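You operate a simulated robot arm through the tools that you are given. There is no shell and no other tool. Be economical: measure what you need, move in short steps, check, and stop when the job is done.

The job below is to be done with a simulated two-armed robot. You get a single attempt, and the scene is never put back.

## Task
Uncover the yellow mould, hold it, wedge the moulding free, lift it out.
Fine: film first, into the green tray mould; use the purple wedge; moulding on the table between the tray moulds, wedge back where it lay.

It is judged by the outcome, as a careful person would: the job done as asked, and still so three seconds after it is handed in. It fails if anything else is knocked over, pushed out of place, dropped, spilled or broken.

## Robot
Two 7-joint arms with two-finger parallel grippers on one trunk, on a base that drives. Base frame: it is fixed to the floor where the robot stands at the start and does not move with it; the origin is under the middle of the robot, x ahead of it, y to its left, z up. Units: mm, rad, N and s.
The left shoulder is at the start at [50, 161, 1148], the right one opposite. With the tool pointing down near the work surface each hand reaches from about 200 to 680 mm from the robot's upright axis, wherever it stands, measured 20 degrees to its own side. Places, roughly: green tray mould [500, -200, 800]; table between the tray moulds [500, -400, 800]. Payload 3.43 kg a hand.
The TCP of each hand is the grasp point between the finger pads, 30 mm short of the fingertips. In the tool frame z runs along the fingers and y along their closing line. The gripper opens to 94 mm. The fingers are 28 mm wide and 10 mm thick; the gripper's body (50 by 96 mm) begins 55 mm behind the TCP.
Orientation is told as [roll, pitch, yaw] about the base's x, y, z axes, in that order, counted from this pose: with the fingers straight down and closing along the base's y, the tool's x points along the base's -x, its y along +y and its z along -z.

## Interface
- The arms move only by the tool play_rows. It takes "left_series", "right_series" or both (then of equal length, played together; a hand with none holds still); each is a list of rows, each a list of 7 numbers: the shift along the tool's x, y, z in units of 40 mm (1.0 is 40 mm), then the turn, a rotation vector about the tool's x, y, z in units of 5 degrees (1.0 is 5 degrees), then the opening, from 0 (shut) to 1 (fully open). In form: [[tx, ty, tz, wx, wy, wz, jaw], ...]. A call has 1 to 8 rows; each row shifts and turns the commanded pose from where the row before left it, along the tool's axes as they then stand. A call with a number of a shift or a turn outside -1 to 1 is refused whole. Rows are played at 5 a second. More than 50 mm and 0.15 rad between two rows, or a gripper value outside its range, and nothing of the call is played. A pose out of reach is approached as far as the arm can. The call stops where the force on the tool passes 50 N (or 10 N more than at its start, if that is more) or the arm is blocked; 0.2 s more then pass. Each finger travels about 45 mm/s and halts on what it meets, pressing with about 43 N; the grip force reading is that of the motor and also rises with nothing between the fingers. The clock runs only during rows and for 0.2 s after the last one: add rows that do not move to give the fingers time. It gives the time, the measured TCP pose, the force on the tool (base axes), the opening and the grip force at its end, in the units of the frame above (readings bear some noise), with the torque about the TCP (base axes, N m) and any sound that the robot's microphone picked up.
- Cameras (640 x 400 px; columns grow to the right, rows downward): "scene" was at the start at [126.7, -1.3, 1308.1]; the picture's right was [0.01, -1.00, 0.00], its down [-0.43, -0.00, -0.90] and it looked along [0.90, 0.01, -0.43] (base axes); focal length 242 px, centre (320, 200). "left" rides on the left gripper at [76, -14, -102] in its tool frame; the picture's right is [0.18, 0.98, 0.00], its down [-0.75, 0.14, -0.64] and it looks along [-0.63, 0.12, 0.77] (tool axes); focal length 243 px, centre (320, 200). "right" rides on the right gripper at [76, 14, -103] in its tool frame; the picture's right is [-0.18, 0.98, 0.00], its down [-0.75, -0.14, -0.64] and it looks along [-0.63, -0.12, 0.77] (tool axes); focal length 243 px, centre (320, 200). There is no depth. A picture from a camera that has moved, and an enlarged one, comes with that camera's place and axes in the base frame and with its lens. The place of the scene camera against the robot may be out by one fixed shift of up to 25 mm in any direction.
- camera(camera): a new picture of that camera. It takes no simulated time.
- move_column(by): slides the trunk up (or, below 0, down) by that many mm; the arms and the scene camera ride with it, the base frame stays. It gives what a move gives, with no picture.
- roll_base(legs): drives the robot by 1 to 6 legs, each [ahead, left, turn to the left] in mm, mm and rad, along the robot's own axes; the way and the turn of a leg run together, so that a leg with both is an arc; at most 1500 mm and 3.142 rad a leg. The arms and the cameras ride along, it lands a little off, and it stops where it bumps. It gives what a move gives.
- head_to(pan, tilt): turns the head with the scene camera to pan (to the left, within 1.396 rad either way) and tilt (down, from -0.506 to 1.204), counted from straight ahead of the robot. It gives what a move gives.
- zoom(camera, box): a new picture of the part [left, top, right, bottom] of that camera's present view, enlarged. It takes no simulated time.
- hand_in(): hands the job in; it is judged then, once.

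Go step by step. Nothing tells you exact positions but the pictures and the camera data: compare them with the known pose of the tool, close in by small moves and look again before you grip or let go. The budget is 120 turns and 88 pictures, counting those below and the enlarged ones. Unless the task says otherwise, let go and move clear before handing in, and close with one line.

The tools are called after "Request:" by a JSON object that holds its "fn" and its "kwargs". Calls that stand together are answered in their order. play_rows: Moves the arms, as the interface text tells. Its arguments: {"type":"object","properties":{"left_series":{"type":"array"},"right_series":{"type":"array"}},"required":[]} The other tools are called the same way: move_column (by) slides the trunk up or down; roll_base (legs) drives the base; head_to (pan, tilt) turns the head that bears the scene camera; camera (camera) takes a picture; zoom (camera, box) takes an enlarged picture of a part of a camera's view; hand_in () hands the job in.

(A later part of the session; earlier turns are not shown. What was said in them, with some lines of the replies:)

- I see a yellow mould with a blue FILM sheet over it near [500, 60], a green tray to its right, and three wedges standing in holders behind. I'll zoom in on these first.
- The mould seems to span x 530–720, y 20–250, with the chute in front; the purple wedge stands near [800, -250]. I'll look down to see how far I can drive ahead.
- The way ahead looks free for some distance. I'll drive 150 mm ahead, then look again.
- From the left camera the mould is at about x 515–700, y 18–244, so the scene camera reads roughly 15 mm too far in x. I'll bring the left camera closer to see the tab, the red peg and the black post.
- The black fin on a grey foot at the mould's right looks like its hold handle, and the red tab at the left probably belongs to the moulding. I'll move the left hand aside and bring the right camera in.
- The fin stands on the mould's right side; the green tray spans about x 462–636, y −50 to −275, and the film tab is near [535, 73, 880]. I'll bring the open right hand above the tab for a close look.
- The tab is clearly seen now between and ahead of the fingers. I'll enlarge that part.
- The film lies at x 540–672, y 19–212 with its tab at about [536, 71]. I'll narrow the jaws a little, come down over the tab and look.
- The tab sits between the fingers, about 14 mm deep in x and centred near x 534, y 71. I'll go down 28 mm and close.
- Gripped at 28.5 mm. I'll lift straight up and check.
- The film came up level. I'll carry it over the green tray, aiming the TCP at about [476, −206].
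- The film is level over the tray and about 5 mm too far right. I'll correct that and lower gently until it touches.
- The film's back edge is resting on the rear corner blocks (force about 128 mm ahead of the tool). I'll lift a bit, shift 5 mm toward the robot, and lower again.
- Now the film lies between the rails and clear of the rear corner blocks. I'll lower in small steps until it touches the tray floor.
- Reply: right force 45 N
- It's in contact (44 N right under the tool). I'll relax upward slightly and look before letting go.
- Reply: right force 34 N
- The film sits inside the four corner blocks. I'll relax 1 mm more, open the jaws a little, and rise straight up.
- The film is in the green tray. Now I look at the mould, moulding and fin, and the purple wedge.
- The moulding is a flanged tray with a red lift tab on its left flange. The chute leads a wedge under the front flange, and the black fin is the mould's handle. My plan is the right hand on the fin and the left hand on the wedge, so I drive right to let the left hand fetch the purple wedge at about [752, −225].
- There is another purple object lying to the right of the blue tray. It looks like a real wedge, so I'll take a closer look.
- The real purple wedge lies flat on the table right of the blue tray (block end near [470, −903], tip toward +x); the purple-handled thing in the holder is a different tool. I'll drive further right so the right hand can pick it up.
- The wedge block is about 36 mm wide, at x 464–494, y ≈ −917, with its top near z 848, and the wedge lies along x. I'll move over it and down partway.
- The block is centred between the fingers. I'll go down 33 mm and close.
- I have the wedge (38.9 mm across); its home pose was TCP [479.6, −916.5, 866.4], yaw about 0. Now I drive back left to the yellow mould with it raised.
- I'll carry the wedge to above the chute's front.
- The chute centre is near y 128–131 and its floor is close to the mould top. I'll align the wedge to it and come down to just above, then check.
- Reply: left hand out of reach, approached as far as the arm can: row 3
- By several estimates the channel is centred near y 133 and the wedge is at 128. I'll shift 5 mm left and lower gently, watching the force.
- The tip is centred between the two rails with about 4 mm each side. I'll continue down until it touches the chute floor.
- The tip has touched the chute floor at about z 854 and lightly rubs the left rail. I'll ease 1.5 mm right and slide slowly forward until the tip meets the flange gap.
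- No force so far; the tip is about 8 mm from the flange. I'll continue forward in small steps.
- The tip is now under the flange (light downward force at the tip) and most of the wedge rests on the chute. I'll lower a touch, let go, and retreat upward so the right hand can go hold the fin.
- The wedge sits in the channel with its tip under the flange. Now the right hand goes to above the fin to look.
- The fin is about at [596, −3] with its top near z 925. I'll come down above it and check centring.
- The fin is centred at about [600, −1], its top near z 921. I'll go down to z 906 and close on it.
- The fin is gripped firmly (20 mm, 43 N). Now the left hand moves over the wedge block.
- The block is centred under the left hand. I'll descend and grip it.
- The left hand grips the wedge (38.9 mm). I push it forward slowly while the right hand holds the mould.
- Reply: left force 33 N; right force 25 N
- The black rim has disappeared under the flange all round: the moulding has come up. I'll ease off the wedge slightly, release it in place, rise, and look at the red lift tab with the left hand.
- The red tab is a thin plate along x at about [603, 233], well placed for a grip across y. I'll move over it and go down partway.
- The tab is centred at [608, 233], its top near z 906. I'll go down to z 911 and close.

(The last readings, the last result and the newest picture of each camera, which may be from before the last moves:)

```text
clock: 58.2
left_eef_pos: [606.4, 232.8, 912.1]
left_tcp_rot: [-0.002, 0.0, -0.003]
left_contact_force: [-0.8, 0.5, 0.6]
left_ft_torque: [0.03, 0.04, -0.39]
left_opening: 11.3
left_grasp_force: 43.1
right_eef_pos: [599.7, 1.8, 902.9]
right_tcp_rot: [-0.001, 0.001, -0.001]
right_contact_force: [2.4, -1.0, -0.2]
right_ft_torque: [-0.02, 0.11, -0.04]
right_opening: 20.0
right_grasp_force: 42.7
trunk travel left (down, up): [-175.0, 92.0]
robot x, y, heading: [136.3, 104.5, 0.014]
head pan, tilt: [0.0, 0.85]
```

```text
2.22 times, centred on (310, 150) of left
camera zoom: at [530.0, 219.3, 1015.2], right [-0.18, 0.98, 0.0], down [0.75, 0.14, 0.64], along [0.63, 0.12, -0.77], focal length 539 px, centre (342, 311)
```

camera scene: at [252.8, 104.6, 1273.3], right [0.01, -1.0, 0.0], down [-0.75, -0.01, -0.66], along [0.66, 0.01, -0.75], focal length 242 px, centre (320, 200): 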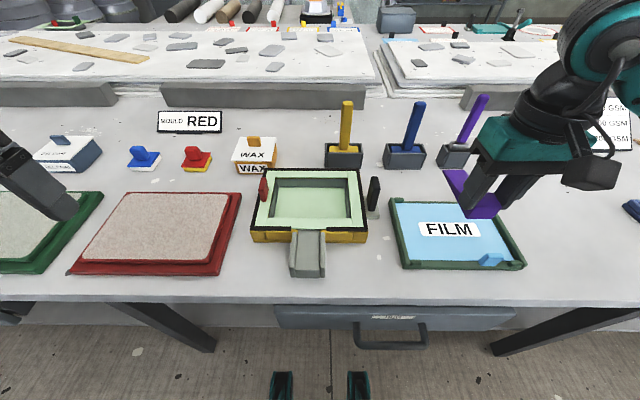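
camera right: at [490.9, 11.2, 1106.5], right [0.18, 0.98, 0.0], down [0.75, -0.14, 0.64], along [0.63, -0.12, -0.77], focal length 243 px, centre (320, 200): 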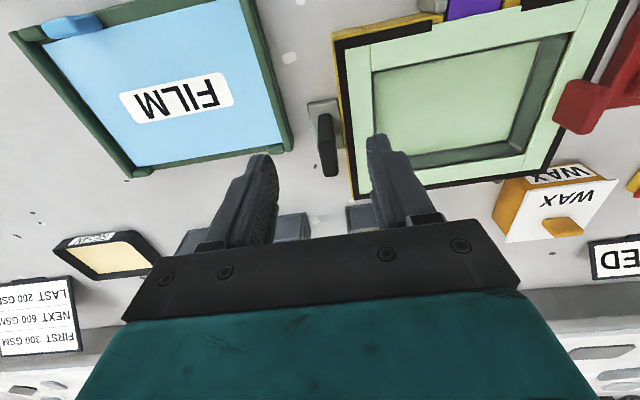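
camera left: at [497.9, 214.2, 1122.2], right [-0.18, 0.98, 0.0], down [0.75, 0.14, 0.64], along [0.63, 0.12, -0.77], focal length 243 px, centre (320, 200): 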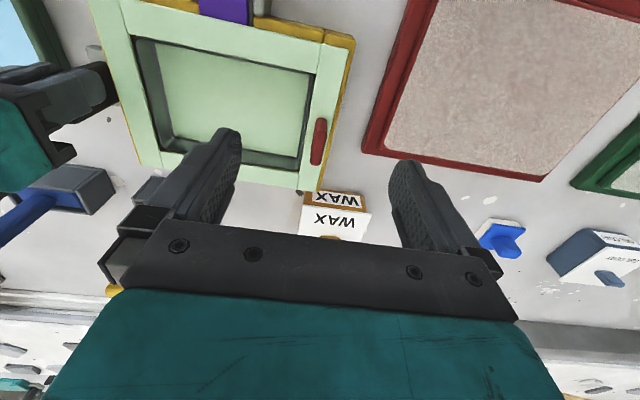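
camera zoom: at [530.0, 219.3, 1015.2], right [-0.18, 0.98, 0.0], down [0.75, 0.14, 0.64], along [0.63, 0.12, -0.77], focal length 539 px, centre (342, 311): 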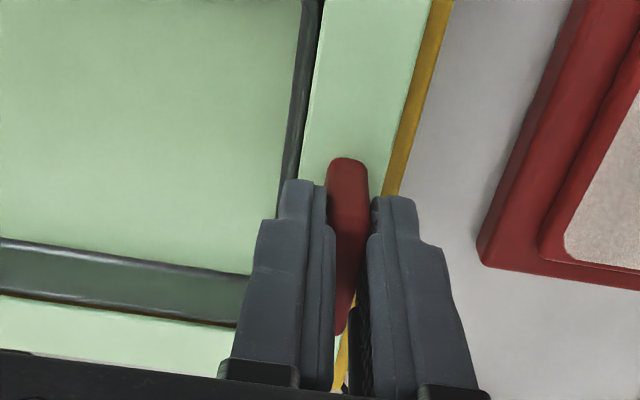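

Gripped (11.3 mm). I'll lift slowly and watch both hands' forces.

Request:
{"fn": "play_rows", "kwargs": {"left_series": [[0, 0, -0.15, 0, 0, 0, 0], [0, 0, -0.2, 0, 0, 0, 0], [0, 0, -0.2, 0, 0, 0, 0], [0, 0, 0, 0, 0, 0, 0]]}}

Request:
{"fn": "zoom", "kwargs": {"camera": "scene", "box": [220, 130, 420, 290]}}

```text
clock: 59.2
left_eef_pos: [607.8, 234.1, 934.6]
left_tcp_rot: [0.001, 0.0, -0.002]
left_contact_force: [-5.5, -0.1, -4.4]
left_ft_torque: [0.43, 0.58, -0.74]
left_opening: 11.6
left_grasp_force: 43.1
right_eef_pos: [600.4, 3.3, 903.4]
right_tcp_rot: [0.001, -0.001, -0.001]
right_contact_force: [4.7, -1.1, 1.2]
right_ft_torque: [-0.03, 0.43, -0.15]
right_opening: 19.9
right_grasp_force: 42.8
trunk travel left (down, up): [-175.0, 92.0]
robot x, y, heading: [141.9, 102.8, 0.012]
head pan, tilt: [0.0, 0.85]
```

```text
2.50 times, centred on (320, 210) of scene
camera zoom: at [253.0, 104.6, 1273.3], right [0.01, -1.0, 0.0], down [-0.75, -0.01, -0.66], along [0.66, 0.01, -0.75], focal length 604 px, centre (320, 175)
```

zoom: 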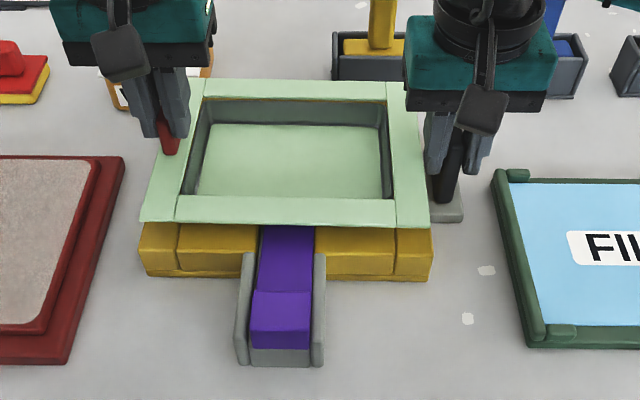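

The moulding rises level and the wedge stays put in the chute. The right hand stands close beside it, so I'll lift just clear of the cavity and then shift it left before freeing the right hand.

Request:
{"fn": "play_rows", "kwargs": {"left_series": [[0.03, 0, -0.25, 0, 0, 0, 0], [0, 0, -0.25, 0, 0, 0, 0], [0, 0, -0.25, 0, 0, 0, 0], [0, 0, -0.2, 0, 0, 0, 0], [0, 0, 0, 0, 0, 0, 0]]}}

Request:
{"fn": "camera", "kwargs": {"camera": "scene"}}

```text
clock: 60.4
left_eef_pos: [608.3, 234.5, 971.3]
left_tcp_rot: [0.0, 0.0, -0.001]
left_contact_force: [-0.6, 2.4, -2.3]
left_ft_torque: [0.53, 0.03, -0.02]
left_opening: 11.6
left_grasp_force: 42.5
right_eef_pos: [599.7, 1.2, 902.5]
right_tcp_rot: [-0.001, 0.0, 0.0]
right_contact_force: [0.9, -2.2, 2.1]
right_ft_torque: [0.13, -0.23, 0.02]
right_opening: 20.1
right_grasp_force: 43.0
trunk travel left (down, up): [-175.0, 92.0]
robot x, y, heading: [139.5, 105.9, 0.013]
head pan, tilt: [0.0, 0.85]
```

```text
18 pictures are left
camera scene: at [253.0, 104.8, 1273.3], right [0.01, -1.0, 0.0], down [-0.75, -0.01, -0.66], along [0.66, 0.01, -0.75], focal length 242 px, centre (320, 200)
```

scene: 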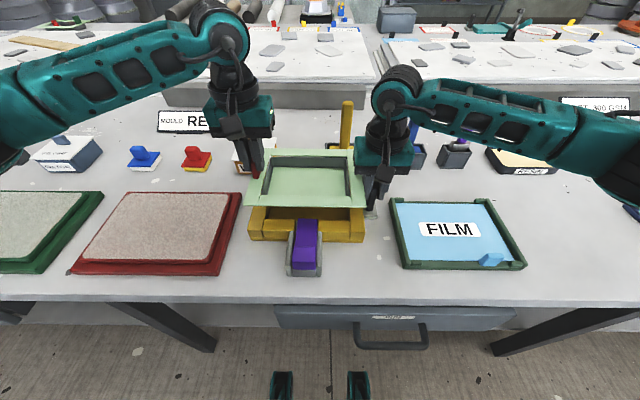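

Request:
{"fn": "play_rows", "kwargs": {"left_series": [[0, 0.05, -0.2, 0, 0, 0, 0], [0, 0.3, 0, 0, 0, 0, 0], [0, 0.6, 0, 0, 0, 0, 0], [0, 0.7, 0, 0, 0, 0, 0], [0, 0, 0, 0, 0, 0, 0]]}}

Request:
{"fn": "play_rows", "kwargs": {"right_series": [[0, 0, 0, 0, 0, 0, 0.4], [0, 0, 0, 0, 0, 0, 0.5], [0, 0, -0.5, 0, 0, 0, 0.5], [0, 0, -0.9, 0, 0, 0, 0.5], [0, 0, -0.9, 0, 0, 0, 0.5], [0, 0, -0.9, 0, 0, 0, 0.5]]}}

Request:
{"fn": "camera", "kwargs": {"camera": "scene"}}

```text
clock: 61.6
left_eef_pos: [607.7, 300.7, 979.1]
left_tcp_rot: [-0.001, 0.001, -0.001]
left_contact_force: [0.6, -0.5, -2.1]
left_ft_torque: [0.22, 0.02, -0.02]
left_opening: 11.3
left_grasp_force: 42.8
right_eef_pos: [599.4, 1.7, 903.2]
right_tcp_rot: [-0.001, -0.001, -0.001]
right_contact_force: [1.7, -0.2, 2.4]
right_ft_torque: [-0.02, 0.0, -0.04]
right_opening: 20.0
right_grasp_force: 42.6
trunk travel left (down, up): [-175.0, 92.0]
robot x, y, heading: [138.2, 104.2, 0.015]
head pan, tilt: [0.0, 0.85]
```

```text
clock: 63.0
left_eef_pos: [607.3, 300.3, 979.4]
left_tcp_rot: [0.0, -0.002, -0.001]
left_contact_force: [1.0, 0.1, -2.1]
left_ft_torque: [0.2, 0.02, 0.02]
left_opening: 11.5
left_grasp_force: 43.0
right_eef_pos: [599.9, 3.8, 1033.2]
right_tcp_rot: [-0.001, -0.001, -0.002]
right_contact_force: [-0.1, 0.7, -0.2]
right_ft_torque: [0.0, 0.0, -0.02]
right_opening: 47.0
right_grasp_force: 0.1
trunk travel left (down, up): [-175.0, 92.0]
robot x, y, heading: [140.6, 106.0, 0.013]
head pan, tilt: [0.0, 0.85]
```

```text
17 pictures are left
camera scene: at [252.8, 104.9, 1273.3], right [0.01, -1.0, 0.0], down [-0.75, -0.01, -0.66], along [0.66, 0.01, -0.75], focal length 242 px, centre (320, 200)
```

scene: 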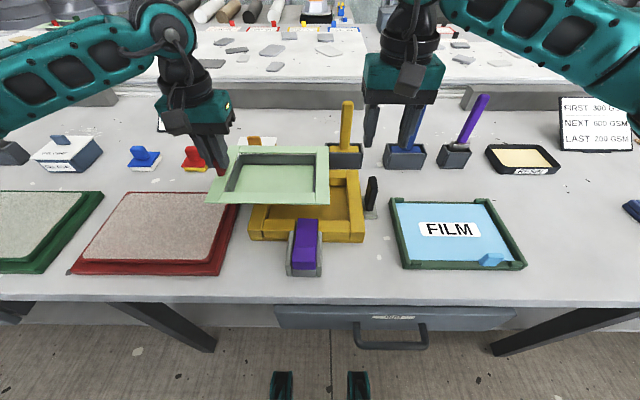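

The moulding is out, and the mould, fin and wedge are undisturbed. I'll raise the moulding for transport and send the right hand aside.

Request:
{"fn": "play_rows", "kwargs": {"left_series": [[0.2, 0, -0.25, 0, 0, 0, 0], [0.25, 0, -0.25, 0, 0, 0, 0], [0.25, 0, -0.25, 0, 0, 0, 0], [0.25, 0, -0.25, 0, 0, 0, 0], [0.25, 0, -0.25, 0, 0, 0, 0], [0.25, 0, -0.25, 0, 0, 0, 0], [0.2, 0, 0, 0, 0, 0, 0], [0, 0, 0, 0, 0, 0, 0]], "right_series": [[0.3, -0.85, -0.2, 0, 0, 0, 0.5], [0.35, -0.85, -0.2, 0, 0, 0, 0.5], [0.35, -0.85, -0.2, 0, 0, 0, 0.5], [0.35, -0.85, -0.2, 0, 0, 0, 0.5], [0.35, -0.85, -0.2, 0, 0, 0, 0.5], [0.35, -0.85, 0, 0, 0, 0, 0.5], [0.35, -0.85, 0, 0, 0, 0, 0.5], [0, 0, 0, 0, 0, 0, 0.5]]}}

```text
clock: 64.8
left_eef_pos: [542.2, 299.9, 1040.5]
left_tcp_rot: [0.0, 0.001, -0.001]
left_contact_force: [-0.3, -0.3, -2.7]
left_ft_torque: [0.22, 0.02, -0.01]
left_opening: 11.4
left_grasp_force: 42.6
right_eef_pos: [500.5, -236.5, 1072.0]
right_tcp_rot: [0.001, -0.001, 0.002]
right_contact_force: [0.5, 0.1, 0.0]
right_ft_torque: [0.02, -0.02, -0.03]
right_opening: 47.0
right_grasp_force: 0.1
trunk travel left (down, up): [-175.0, 92.0]
robot x, y, heading: [140.8, 104.8, 0.014]
head pan, tilt: [0.0, 0.85]
```

I drive right about 626 mm, straightening the small heading error.

Request:
{"fn": "roll_base", "kwargs": {"legs": [[0, -624, -0.013]]}}

Request:
{"fn": "camera", "kwargs": {"camera": "scene"}}

Request:
{"fn": "camera", "kwargs": {"camera": "left"}}

```text
clock: 68.4
left_eef_pos: [546.1, -334.7, 1039.6]
left_tcp_rot: [0.0, -0.001, -0.016]
left_contact_force: [0.4, -0.4, -1.9]
left_ft_torque: [0.18, 0.03, 0.03]
left_opening: 11.4
left_grasp_force: 43.2
right_eef_pos: [499.5, -869.9, 1071.8]
right_tcp_rot: [0.0, 0.0, -0.016]
right_contact_force: [0.1, -0.9, 0.2]
right_ft_torque: [0.03, -0.02, 0.01]
right_opening: 47.1
right_grasp_force: 0.1
trunk travel left (down, up): [-175.0, 92.0]
robot x, y, heading: [143.3, -519.4, -0.006]
head pan, tilt: [0.0, 0.85]
```

```text
16 pictures are left
camera scene: at [255.5, -525.5, 1273.3], right [0.0, -1.0, 0.0], down [-0.75, 0.0, -0.66], along [0.66, 0.0, -0.75], focal length 242 px, centre (320, 200)
```

scene: 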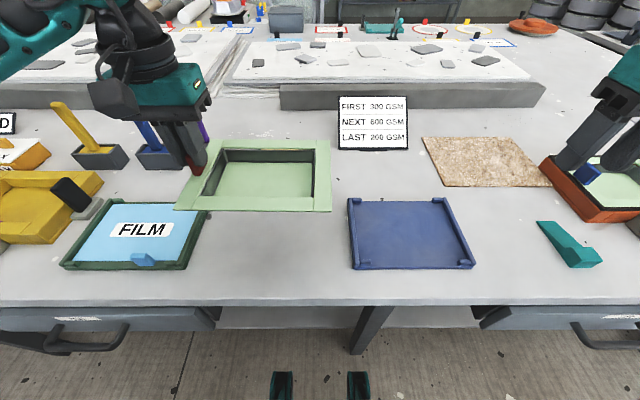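

```text
15 pictures are left
camera left: at [470.6, -347.1, 1142.8], right [-0.17, 0.99, 0.0], down [0.76, 0.13, 0.64], along [0.63, 0.11, -0.77], focal length 243 px, centre (320, 200)
```

left: 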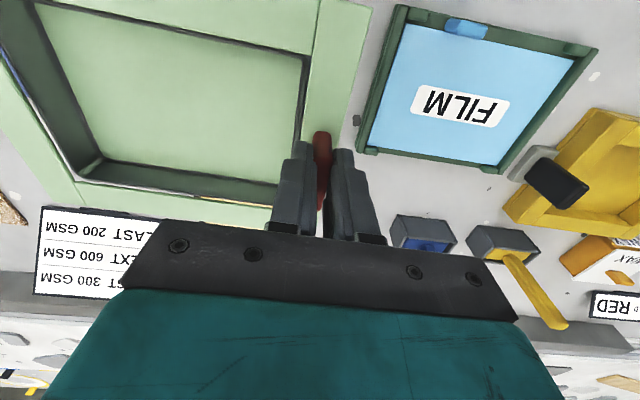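

The gap between trays runs from y −267 to −594, and the moulding is almost centred over it (−437). I'll straighten it, shift 6 mm left, and lower.

Request:
{"fn": "play_rows", "kwargs": {"left_series": [[0, 0.15, 0.5, 0, 0, -0.18, 0], [0, 0, 0.8, 0, 0, 0, 0], [0, 0, 0.8, 0, 0, 0, 0], [0, 0, 0.6, 0, 0, 0, 0], [0, 0, 0, 0, 0, 0, 0]]}}

Request:
{"fn": "camera", "kwargs": {"camera": "scene"}}

```text
clock: 69.6
left_eef_pos: [547.1, -326.4, 932.1]
left_tcp_rot: [0.002, 0.002, 0.0]
left_contact_force: [-0.7, 0.5, -2.6]
left_ft_torque: [0.19, 0.03, 0.01]
left_opening: 11.4
left_grasp_force: 42.3
right_eef_pos: [499.4, -870.9, 1070.8]
right_tcp_rot: [0.002, 0.0, -0.017]
right_contact_force: [0.1, 1.1, -0.4]
right_ft_torque: [0.01, 0.03, 0.01]
right_opening: 47.3
right_grasp_force: 0.1
trunk travel left (down, up): [-175.0, 92.0]
robot x, y, heading: [143.8, -522.6, -0.001]
head pan, tilt: [0.0, 0.85]
```

```text
14 pictures are left
camera scene: at [255.5, -525.3, 1273.3], right [0.0, -1.0, 0.0], down [-0.75, 0.0, -0.66], along [0.66, 0.0, -0.75], focal length 242 px, centre (320, 200)
```

scene: 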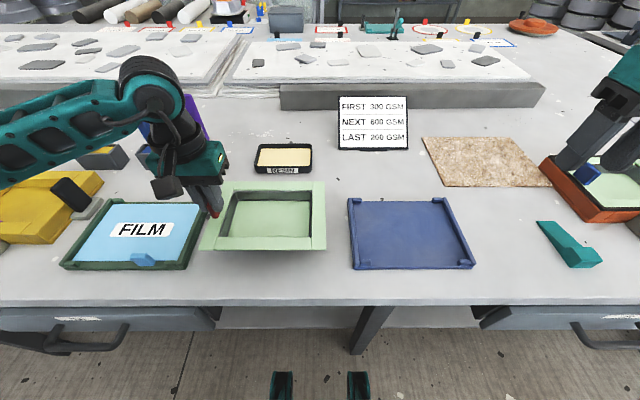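

It hangs nicely between the trays. I'll lower slowly to contact.

Request:
{"fn": "play_rows", "kwargs": {"left_series": [[0, 0, 0.3, 0, 0, 0, 0], [0, 0, 0.25, 0, 0, 0, 0], [0, 0, 0.15, 0, 0, 0, 0], [0, 0, 0, 0, 0, 0, 0]]}}

```text
clock: 70.6
left_eef_pos: [548.0, -329.0, 903.2]
left_tcp_rot: [0.001, 0.001, -0.001]
left_contact_force: [0.3, -0.3, -1.8]
left_ft_torque: [0.22, 0.03, 0.0]
left_opening: 11.8
left_grasp_force: 42.8
right_eef_pos: [500.3, -869.3, 1072.4]
right_tcp_rot: [0.0, 0.001, -0.016]
right_contact_force: [0.6, 0.2, 0.0]
right_ft_torque: [0.02, 0.01, -0.02]
right_opening: 46.9
right_grasp_force: 0.1
trunk travel left (down, up): [-175.0, 92.0]
robot x, y, heading: [143.1, -523.1, -0.004]
head pan, tilt: [0.0, 0.85]
```

Request:
{"fn": "play_rows", "kwargs": {"left_series": [[0, 0, 0.1, 0, 0, 0, 0], [0, 0, 0.1, 0, 0, 0, 0], [0, 0, 0, 0, 0, 0, 0]]}}

```text
clock: 71.4
left_eef_pos: [547.8, -329.0, 901.3]
left_tcp_rot: [-0.002, -0.011, -0.001]
left_contact_force: [-4.1, 4.4, 30.7]
left_ft_torque: [0.02, -0.73, 0.03]
left_opening: 11.4
left_grasp_force: 43.3
right_eef_pos: [497.9, -871.1, 1073.6]
right_tcp_rot: [0.001, -0.005, -0.015]
right_contact_force: [0.4, 0.3, -0.1]
right_ft_torque: [0.01, 0.0, 0.0]
right_opening: 46.8
right_grasp_force: 0.0
trunk travel left (down, up): [-175.0, 92.0]
robot x, y, heading: [139.6, -523.9, -0.002]
head pan, tilt: [0.0, 0.85]
```

It touched down at about z 901. I'll relax the pressure, open, and rise.

Request:
{"fn": "play_rows", "kwargs": {"left_series": [[0, 0, -0.13, 0, 0, 0, 0], [0, 0, 0, 0, 0, 0, 0.35], [0, 0, 0, 0, 0, 0, 0.35], [0, 0, -0.3, 0, 0, 0, 0.35], [0, 0, -0.8, 0, 0, 0, 0.35], [0, 0, -0.9, 0, 0, 0, 0.5], [0, 0, -0.9, 0, 0, 0, 0.5], [0, 0, -0.8, 0, 0, 0, 0.5]]}}

Request:
{"fn": "camera", "kwargs": {"camera": "scene"}}

```text
clock: 73.2
left_eef_pos: [547.8, -327.2, 1049.2]
left_tcp_rot: [0.0, 0.001, 0.002]
left_contact_force: [-0.4, 0.1, -0.2]
left_ft_torque: [0.03, 0.0, -0.01]
left_opening: 47.0
left_grasp_force: 0.0
right_eef_pos: [500.0, -870.3, 1072.2]
right_tcp_rot: [0.001, 0.0, -0.015]
right_contact_force: [-0.6, -0.6, 0.4]
right_ft_torque: [-0.04, 0.01, -0.03]
right_opening: 47.1
right_grasp_force: 0.0
trunk travel left (down, up): [-175.0, 92.0]
robot x, y, heading: [143.6, -522.9, -0.001]
head pan, tilt: [0.0, 0.85]
```

```text
13 pictures are left
camera scene: at [255.3, -525.4, 1273.3], right [0.0, -1.0, 0.0], down [-0.75, 0.0, -0.66], along [0.66, 0.0, -0.75], focal length 242 px, centre (320, 200)
```

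scene: 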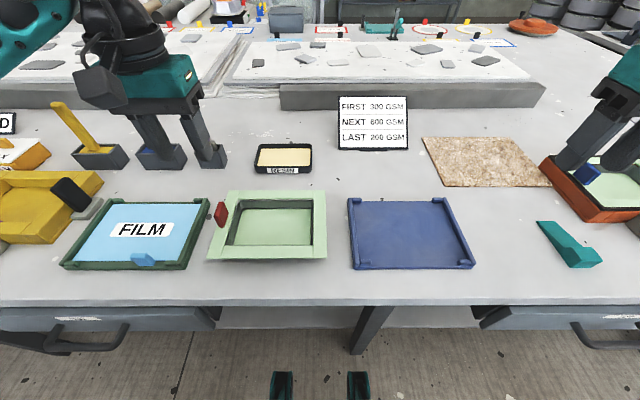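

The moulding rests between the trays. Next I move the left hand aside and drive back to fetch the wedge with the right hand.

Request:
{"fn": "play_rows", "kwargs": {"left_series": [[0.5, 0.9, 0, 0, 0, 0, 0.5], [0.5, 0.9, 0, 0, 0, 0, 0.5], [0.5, 0.9, 0, 0, 0, 0, 0.5], [0.5, 0.9, 0, 0, 0, 0, 0.5], [0, 0, 0, 0, 0, 0, 0.5]]}}

Request:
{"fn": "roll_base", "kwargs": {"legs": [[0, 630, 0]]}}

```text
clock: 74.4
left_eef_pos: [467.3, -185.3, 1050.1]
left_tcp_rot: [0.001, -0.001, -0.003]
left_contact_force: [-0.3, -0.5, 0.6]
left_ft_torque: [0.0, -0.04, 0.0]
left_opening: 47.0
left_grasp_force: 0.1
right_eef_pos: [498.5, -870.6, 1070.9]
right_tcp_rot: [0.0, 0.0, -0.015]
right_contact_force: [-0.2, -0.3, -0.2]
right_ft_torque: [0.0, 0.03, 0.02]
right_opening: 47.2
right_grasp_force: 0.0
trunk travel left (down, up): [-175.0, 92.0]
robot x, y, heading: [143.2, -521.5, -0.002]
head pan, tilt: [0.0, 0.85]
```

```text
clock: 77.9
left_eef_pos: [473.4, 452.7, 1050.5]
left_tcp_rot: [-0.003, 0.0, -0.004]
left_contact_force: [0.3, -0.9, 0.2]
left_ft_torque: [-0.04, 0.01, -0.02]
left_opening: 47.0
left_grasp_force: 0.0
right_eef_pos: [503.4, -234.1, 1071.6]
right_tcp_rot: [0.0, -0.001, -0.022]
right_contact_force: [0.2, -0.4, -0.5]
right_ft_torque: [-0.01, 0.0, -0.01]
right_opening: 47.1
right_grasp_force: 0.2
trunk travel left (down, up): [-175.0, 92.0]
robot x, y, heading: [145.6, 115.7, -0.012]
head pan, tilt: [0.0, 0.85]
```

Request:
{"fn": "play_rows", "kwargs": {"right_series": [[0.1, 0.92, 0, 0, 0, -0.25, 0.7], [0.1, 0.92, 0, 0, 0, 0, 0.7], [0.1, 0.92, 0, 0, 0, 0, 0.7], [0.1, 0.92, 0, 0, 0, 0, 0.7], [0.1, 0.92, 0, 0, 0, 0, 0.7], [0.1, 0.92, 0, 0, 0, 0, 0.7], [0.1, 0.92, 0, 0, 0, 0, 0.7], [0.1, 0.92, 0, 0, 0, 0, 0.7]]}}

Request:
{"fn": "play_rows", "kwargs": {"right_series": [[0.13, 0.9, 0.3, 0, 0, 0, 0.7], [0.13, 0.9, 0.5, 0, 0, 0, 0.7], [0, 0, 0.6, 0, 0, 0, 0.7], [0, 0, 0.7, 0, 0, 0, 0.7], [0, 0, 0, 0, 0, 0, 0.7]]}}

Request:
{"fn": "zoom", "kwargs": {"camera": "right", "box": [210, 60, 430, 240]}}

```text
clock: 79.7
left_eef_pos: [473.6, 452.4, 1050.3]
left_tcp_rot: [-0.003, -0.001, -0.005]
left_contact_force: [-0.7, 0.1, 0.0]
left_ft_torque: [-0.02, -0.03, 0.04]
left_opening: 47.1
left_grasp_force: 0.0
right_eef_pos: [469.9, 63.6, 1070.4]
right_tcp_rot: [0.0, -0.003, 0.0]
right_contact_force: [0.3, 0.7, 0.8]
right_ft_torque: [0.0, 0.02, 0.02]
right_opening: 65.6
right_grasp_force: 0.0
trunk travel left (down, up): [-175.0, 92.0]
robot x, y, heading: [149.7, 119.7, -0.012]
head pan, tilt: [0.0, 0.85]
```

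```text
clock: 80.9
left_eef_pos: [473.9, 451.5, 1049.3]
left_tcp_rot: [-0.001, -0.003, -0.004]
left_contact_force: [0.7, -0.6, 0.2]
left_ft_torque: [-0.01, -0.01, -0.03]
left_opening: 47.1
left_grasp_force: 0.1
right_eef_pos: [460.8, 135.6, 987.2]
right_tcp_rot: [0.0, -0.001, 0.002]
right_contact_force: [0.4, -0.2, 0.8]
right_ft_torque: [0.01, -0.01, 0.02]
right_opening: 66.0
right_grasp_force: 0.1
trunk travel left (down, up): [-175.0, 92.0]
robot x, y, heading: [145.9, 117.1, -0.009]
head pan, tilt: [0.0, 0.85]
```

```text
2.22 times, centred on (320, 150) of right
camera zoom: at [385.0, 148.9, 1089.6], right [0.18, 0.98, 0.0], down [0.75, -0.14, 0.64], along [0.63, -0.12, -0.77], focal length 539 px, centre (320, 311)
```

zoom: 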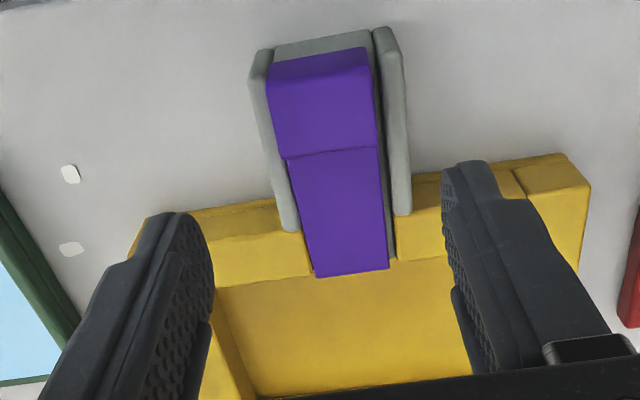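

The block is centred under the right hand at [460, 136]. I'll descend, grip, and lift straight out.

Request:
{"fn": "play_rows", "kwargs": {"right_series": [[0, 0, 0.7, 0, 0, 0, 0.7], [0, 0, 0.8, 0, 0, 0, 0.7], [0, 0, 0.67, 0, 0, 0, 0.7], [0, 0, 0, 0, 0, 0, 0.4], [0, 0, 0, 0, 0, 0, 0], [0, 0, 0, 0, 0, 0, 0], [0, 0, 0, 0, 0, 0, 0]]}}

Request:
{"fn": "play_rows", "kwargs": {"right_series": [[0, 0, -0.2, 0, 0, 0, 0], [0, 0, -0.5, 0, 0, 0, 0], [0, 0, -0.8, 0, 0, 0, 0], [0, 0, -0.9, 0, 0, 0, 0], [0, 0, -0.9, 0, 0, 0, 0], [0, 0, 0, 0, 0, 0, 0]]}}

Request:
{"fn": "camera", "kwargs": {"camera": "right"}}

```text
clock: 82.5
left_eef_pos: [473.5, 452.5, 1048.9]
left_tcp_rot: [-0.001, -0.002, -0.006]
left_contact_force: [0.1, 0.1, 0.2]
left_ft_torque: [0.03, 0.0, 0.04]
left_opening: 47.2
left_grasp_force: 0.0
right_eef_pos: [459.9, 134.6, 900.4]
right_tcp_rot: [0.001, 0.0, 0.0]
right_contact_force: [0.4, 1.7, -0.9]
right_ft_torque: [0.05, 0.05, -0.04]
right_opening: 38.9
right_grasp_force: 43.3
trunk travel left (down, up): [-175.0, 92.0]
robot x, y, heading: [150.3, 115.0, -0.008]
head pan, tilt: [0.0, 0.85]
```

```text
clock: 83.9
left_eef_pos: [472.7, 453.2, 1050.2]
left_tcp_rot: [-0.001, -0.001, -0.005]
left_contact_force: [0.7, 0.6, 0.5]
left_ft_torque: [0.0, -0.01, 0.01]
left_opening: 47.2
left_grasp_force: 0.1
right_eef_pos: [460.6, 132.5, 1033.0]
right_tcp_rot: [0.0, 0.0, 0.001]
right_contact_force: [-0.3, -0.7, -0.4]
right_ft_torque: [0.0, 0.0, -0.02]
right_opening: 38.7
right_grasp_force: 43.4
trunk travel left (down, up): [-175.0, 92.0]
robot x, y, heading: [147.8, 113.1, -0.01]
head pan, tilt: [0.0, 0.85]
```

```text
11 pictures are left
camera right: at [383.1, 147.1, 1135.2], right [0.18, 0.98, 0.0], down [0.75, -0.14, 0.64], along [0.63, -0.12, -0.77], focal length 243 px, centre (320, 200)
```

right: 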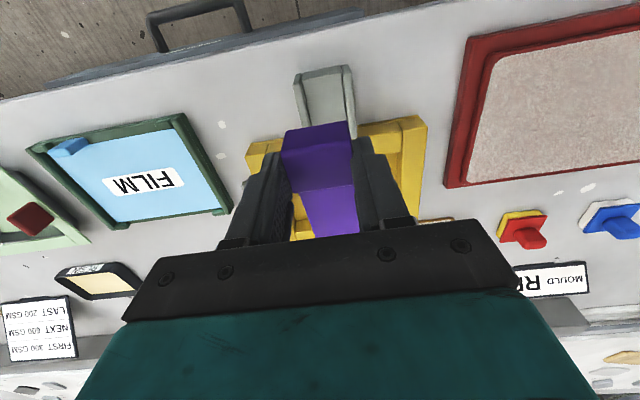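

The wedge is out, held exactly as before. I move the arm to its right side and drive back to the wedge's resting place.

Request:
{"fn": "play_rows", "kwargs": {"right_series": [[-0.07, -0.9, 0, 0, 0, 0, 0], [-0.07, -0.9, 0, 0, 0, 0, 0], [-0.07, -0.9, 0, 0, 0, 0, 0], [-0.07, -0.9, 0, 0, 0, 0, 0], [-0.07, -0.9, 0, 0, 0, 0, 0], [-0.07, -0.9, 0, 0, 0, 0, 0], [-0.07, -0.9, 0, 0, 0, 0, 0], [0, 0, 0, 0, 0, 0, 0]]}}

Request:
{"fn": "roll_base", "kwargs": {"legs": [[0, -790, 0.01]]}}

Request:
{"fn": "camera", "kwargs": {"camera": "right"}}

```text
clock: 85.7
left_eef_pos: [471.9, 452.5, 1050.0]
left_tcp_rot: [0.001, -0.001, -0.005]
left_contact_force: [0.0, -1.4, 0.3]
left_ft_torque: [0.02, 0.01, -0.04]
left_opening: 47.0
left_grasp_force: 0.1
right_eef_pos: [477.4, -119.0, 1032.2]
right_tcp_rot: [0.0, 0.002, 0.002]
right_contact_force: [-0.8, -0.4, -1.2]
right_ft_torque: [-0.03, -0.01, -0.02]
right_opening: 38.7
right_grasp_force: 42.9
trunk travel left (down, up): [-175.0, 92.0]
robot x, y, heading: [147.5, 117.6, -0.011]
head pan, tilt: [0.0, 0.85]
```

```text
clock: 89.4
left_eef_pos: [456.1, -261.7, 1049.2]
left_tcp_rot: [0.001, 0.0, 0.001]
left_contact_force: [-0.5, -0.1, 0.0]
left_ft_torque: [-0.03, -0.03, -0.03]
left_opening: 47.1
left_grasp_force: 0.0
right_eef_pos: [465.0, -833.6, 1032.4]
right_tcp_rot: [0.0, 0.0, 0.01]
right_contact_force: [0.7, 0.0, -0.9]
right_ft_torque: [-0.01, 0.0, -0.01]
right_opening: 38.9
right_grasp_force: 42.8
trunk travel left (down, up): [-175.0, 92.0]
robot x, y, heading: [133.8, -601.2, -0.0]
head pan, tilt: [0.0, 0.85]
stopped in leg 1: the robot was blocked; the commanded pose is now the measured one
```

```text
10 pictures are left
camera right: at [389.9, -819.0, 1134.1], right [0.17, 0.98, 0.0], down [0.75, -0.13, 0.64], along [0.63, -0.11, -0.77], focal length 243 px, centre (320, 200)
```

right: 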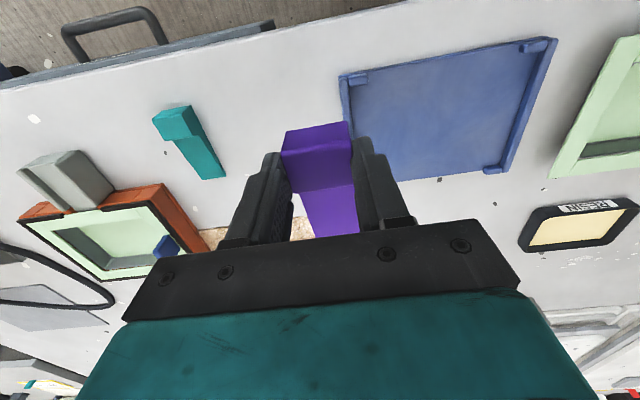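

The base stopped a bit early against something, but the wedge place is within the arm's reach from here and the table looks undisturbed. I'll move the wedge over its home spot.

Request:
{"fn": "play_rows", "kwargs": {"right_series": [[-0.12, -0.7, 0, 0, 0, 0.14, 0], [-0.12, -0.7, 0.3, 0, 0, 0, 0], [-0.12, -0.67, 0.6, 0, 0, 0, 0], [0, 0, 0.7, 0, 0, 0, 0], [0, 0, 0.8, 0, 0, 0, 0], [0, 0, 0.6, 0, 0, 0, 0], [0, 0, 0, 0, 0, 0, 0]]}}

Request:
{"fn": "camera", "kwargs": {"camera": "right"}}

```text
clock: 91.0
left_eef_pos: [456.3, -261.2, 1049.9]
left_tcp_rot: [0.0, 0.0, 0.003]
left_contact_force: [0.6, 0.6, 0.1]
left_ft_torque: [0.0, 0.01, 0.01]
left_opening: 47.3
left_grasp_force: 0.1
right_eef_pos: [481.5, -915.3, 912.5]
right_tcp_rot: [-0.001, 0.0, -0.003]
right_contact_force: [0.4, 0.0, -0.7]
right_ft_torque: [0.0, 0.0, -0.02]
right_opening: 38.8
right_grasp_force: 43.2
trunk travel left (down, up): [-175.0, 92.0]
robot x, y, heading: [131.8, -600.6, -0.001]
head pan, tilt: [0.0, 0.85]
```

```text
9 pictures are left
camera right: at [405.2, -901.5, 1014.4], right [0.19, 0.98, 0.0], down [0.75, -0.14, 0.64], along [0.63, -0.12, -0.77], focal length 243 px, centre (320, 200)
```

right: 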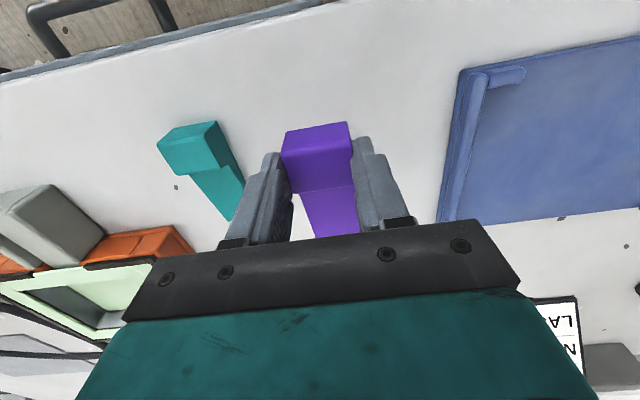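

Request:
{"fn": "play_rows", "kwargs": {"right_series": [[0.04, -0.03, 0.5, 0, 0, 0, 0], [0, 0, 0.4, 0, 0, 0, 0], [0, 0, 0.17, 0, 0, 0, 0], [0, 0, 0, 0, 0, 0, 0]]}}

```text
clock: 92.0
left_eef_pos: [454.9, -261.8, 1051.1]
left_tcp_rot: [0.0, 0.0, 0.004]
left_contact_force: [0.3, 0.0, 0.2]
left_ft_torque: [-0.01, 0.0, 0.0]
left_opening: 46.9
left_grasp_force: 0.0
right_eef_pos: [480.4, -917.0, 868.1]
right_tcp_rot: [0.001, 0.0, -0.002]
right_contact_force: [0.4, 0.3, -0.1]
right_ft_torque: [-0.01, 0.01, 0.0]
right_opening: 39.0
right_grasp_force: 42.9
trunk travel left (down, up): [-175.0, 92.0]
robot x, y, heading: [133.3, -599.0, -0.001]
head pan, tilt: [0.0, 0.85]
```

Request:
{"fn": "play_rows", "kwargs": {"right_series": [[0, 0, 0.04, 0, 0, 0, 0], [0, 0, 0.02, 0, 0, 0, 0], [0, 0, 0, 0, 0, 0, 0]]}}

```text
clock: 92.8
left_eef_pos: [456.2, -261.3, 1050.6]
left_tcp_rot: [-0.001, 0.0, 0.002]
left_contact_force: [-0.2, 0.1, -0.1]
left_ft_torque: [0.02, -0.01, 0.01]
left_opening: 47.1
left_grasp_force: 0.0
right_eef_pos: [479.7, -915.2, 866.7]
right_tcp_rot: [-0.003, -0.002, -0.002]
right_contact_force: [0.3, 0.2, -0.5]
right_ft_torque: [0.03, 0.03, 0.04]
right_opening: 38.8
right_grasp_force: 43.5
trunk travel left (down, up): [-175.0, 92.0]
robot x, y, heading: [133.0, -603.8, -0.0]
head pan, tilt: [0.0, 0.85]
```

Request:
{"fn": "play_rows", "kwargs": {"right_series": [[0, 0, 0.04, 0, 0, 0, 0], [0, 0, 0, 0, 0, 0, 0]]}}

```text
clock: 93.4
left_eef_pos: [457.2, -261.2, 1051.2]
left_tcp_rot: [0.001, 0.0, 0.002]
left_contact_force: [-0.5, -0.6, -1.0]
left_ft_torque: [-0.02, -0.01, -0.01]
left_opening: 47.0
left_grasp_force: 0.0
right_eef_pos: [478.7, -916.1, 865.3]
right_tcp_rot: [0.001, -0.001, -0.003]
right_contact_force: [0.3, 0.6, -0.6]
right_ft_torque: [0.0, -0.04, 0.01]
right_opening: 39.1
right_grasp_force: 43.3
trunk travel left (down, up): [-175.0, 92.0]
robot x, y, heading: [132.8, -599.7, -0.001]
head pan, tilt: [0.0, 0.85]
```

Request:
{"fn": "play_rows", "kwargs": {"right_series": [[0, 0, 0.04, 0, 0, 0, 0], [0, 0, 0, 0, 0, 0, 0]]}}

```text
clock: 94.0
left_eef_pos: [455.1, -261.4, 1050.3]
left_tcp_rot: [0.001, -0.001, 0.004]
left_contact_force: [0.5, -0.1, 0.3]
left_ft_torque: [0.02, 0.01, -0.01]
left_opening: 46.9
left_grasp_force: 0.0
right_eef_pos: [478.7, -916.3, 865.8]
right_tcp_rot: [0.002, -0.002, -0.002]
right_contact_force: [-0.4, -1.5, 13.8]
right_ft_torque: [-0.06, 0.11, 0.02]
right_opening: 38.9
right_grasp_force: 43.6
trunk travel left (down, up): [-175.0, 92.0]
robot x, y, heading: [132.8, -601.8, 0.001]
head pan, tilt: [0.0, 0.85]
```

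The wedge is on the table at its home pose. I'll release it and rise, then check everything.

Request:
{"fn": "play_rows", "kwargs": {"right_series": [[0, 0, -0.03, 0, 0, 0, 0], [0, 0, 0, 0, 0, 0, 0.6], [0, 0, 0, 0, 0, 0, 0.6], [0, 0, -0.4, 0, 0, 0, 0.6], [0, 0, -0.9, 0, 0, 0, 0.6], [0, 0, -0.9, 0, 0, 0, 0.6], [0, 0, -0.9, 0, 0, 0, 0.6], [0, 0, -0.9, 0, 0, 0, 0.6]]}}

Request:
{"fn": "camera", "kwargs": {"camera": "right"}}

Request:
{"fn": "camera", "kwargs": {"camera": "scene"}}

Request:
{"fn": "camera", "kwargs": {"camera": "left"}}

```text
clock: 95.8
left_eef_pos: [456.6, -262.4, 1049.4]
left_tcp_rot: [-0.001, -0.001, 0.002]
left_contact_force: [0.1, 0.1, -0.3]
left_ft_torque: [0.01, 0.0, 0.04]
left_opening: 47.1
left_grasp_force: 0.1
right_eef_pos: [480.0, -914.9, 1026.6]
right_tcp_rot: [0.001, -0.004, -0.002]
right_contact_force: [-0.3, -0.2, -0.6]
right_ft_torque: [0.01, -0.01, 0.03]
right_opening: 56.1
right_grasp_force: 0.0
trunk travel left (down, up): [-175.0, 92.0]
robot x, y, heading: [130.9, -600.3, -0.006]
head pan, tilt: [0.0, 0.85]
```

```text
8 pictures are left
camera right: at [404.2, -900.5, 1127.5], right [0.19, 0.98, 0.0], down [0.75, -0.14, 0.64], along [0.63, -0.12, -0.77], focal length 243 px, centre (320, 200)
```

right: 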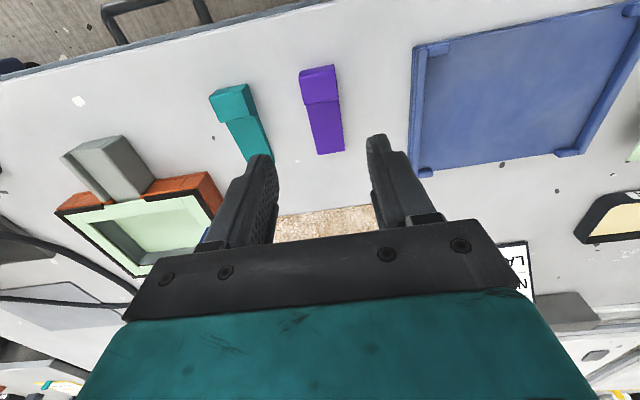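

```text
7 pictures are left
camera scene: at [245.0, -603.4, 1273.3], right [0.0, -1.0, 0.0], down [-0.75, 0.0, -0.66], along [0.66, 0.0, -0.75], focal length 242 px, centre (320, 200)
```

scene: 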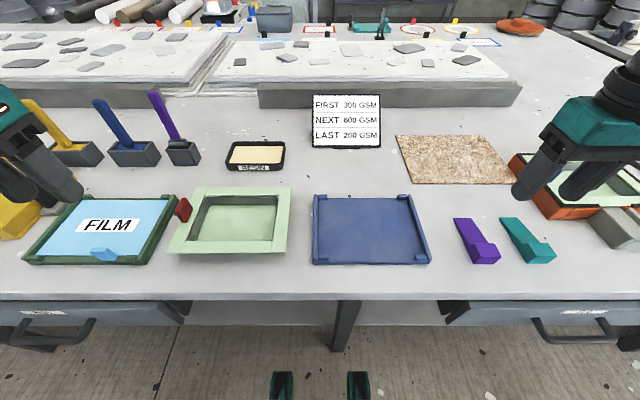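

```text
6 pictures are left
camera left: at [380.0, -275.8, 1152.5], right [-0.19, 0.98, 0.0], down [0.75, 0.14, 0.64], along [0.63, 0.12, -0.77], focal length 243 px, centre (320, 200)
```

left: 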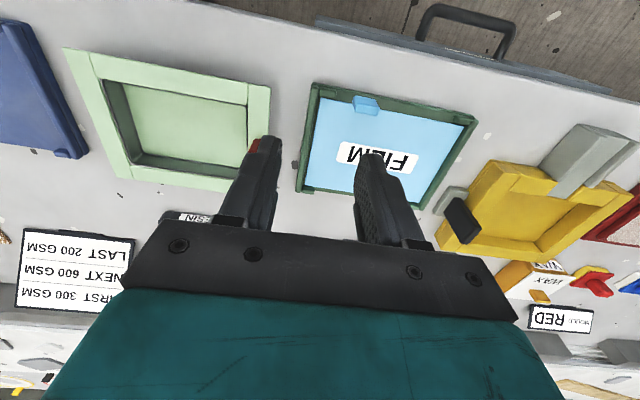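

Everything is where it should be: the film in the green tray, the moulding on the table between the trays, the purple wedge back beside the teal one, and the mould undisturbed. Both hands are clear.

Request:
{"fn": "hand_in", "kwargs": {}}

```text
The job is handed in.
```

The job is done and handed in: the film is in the green tray mould, the moulding is free and on the table between the tray moulds, and the purple wedge is back where it lay.
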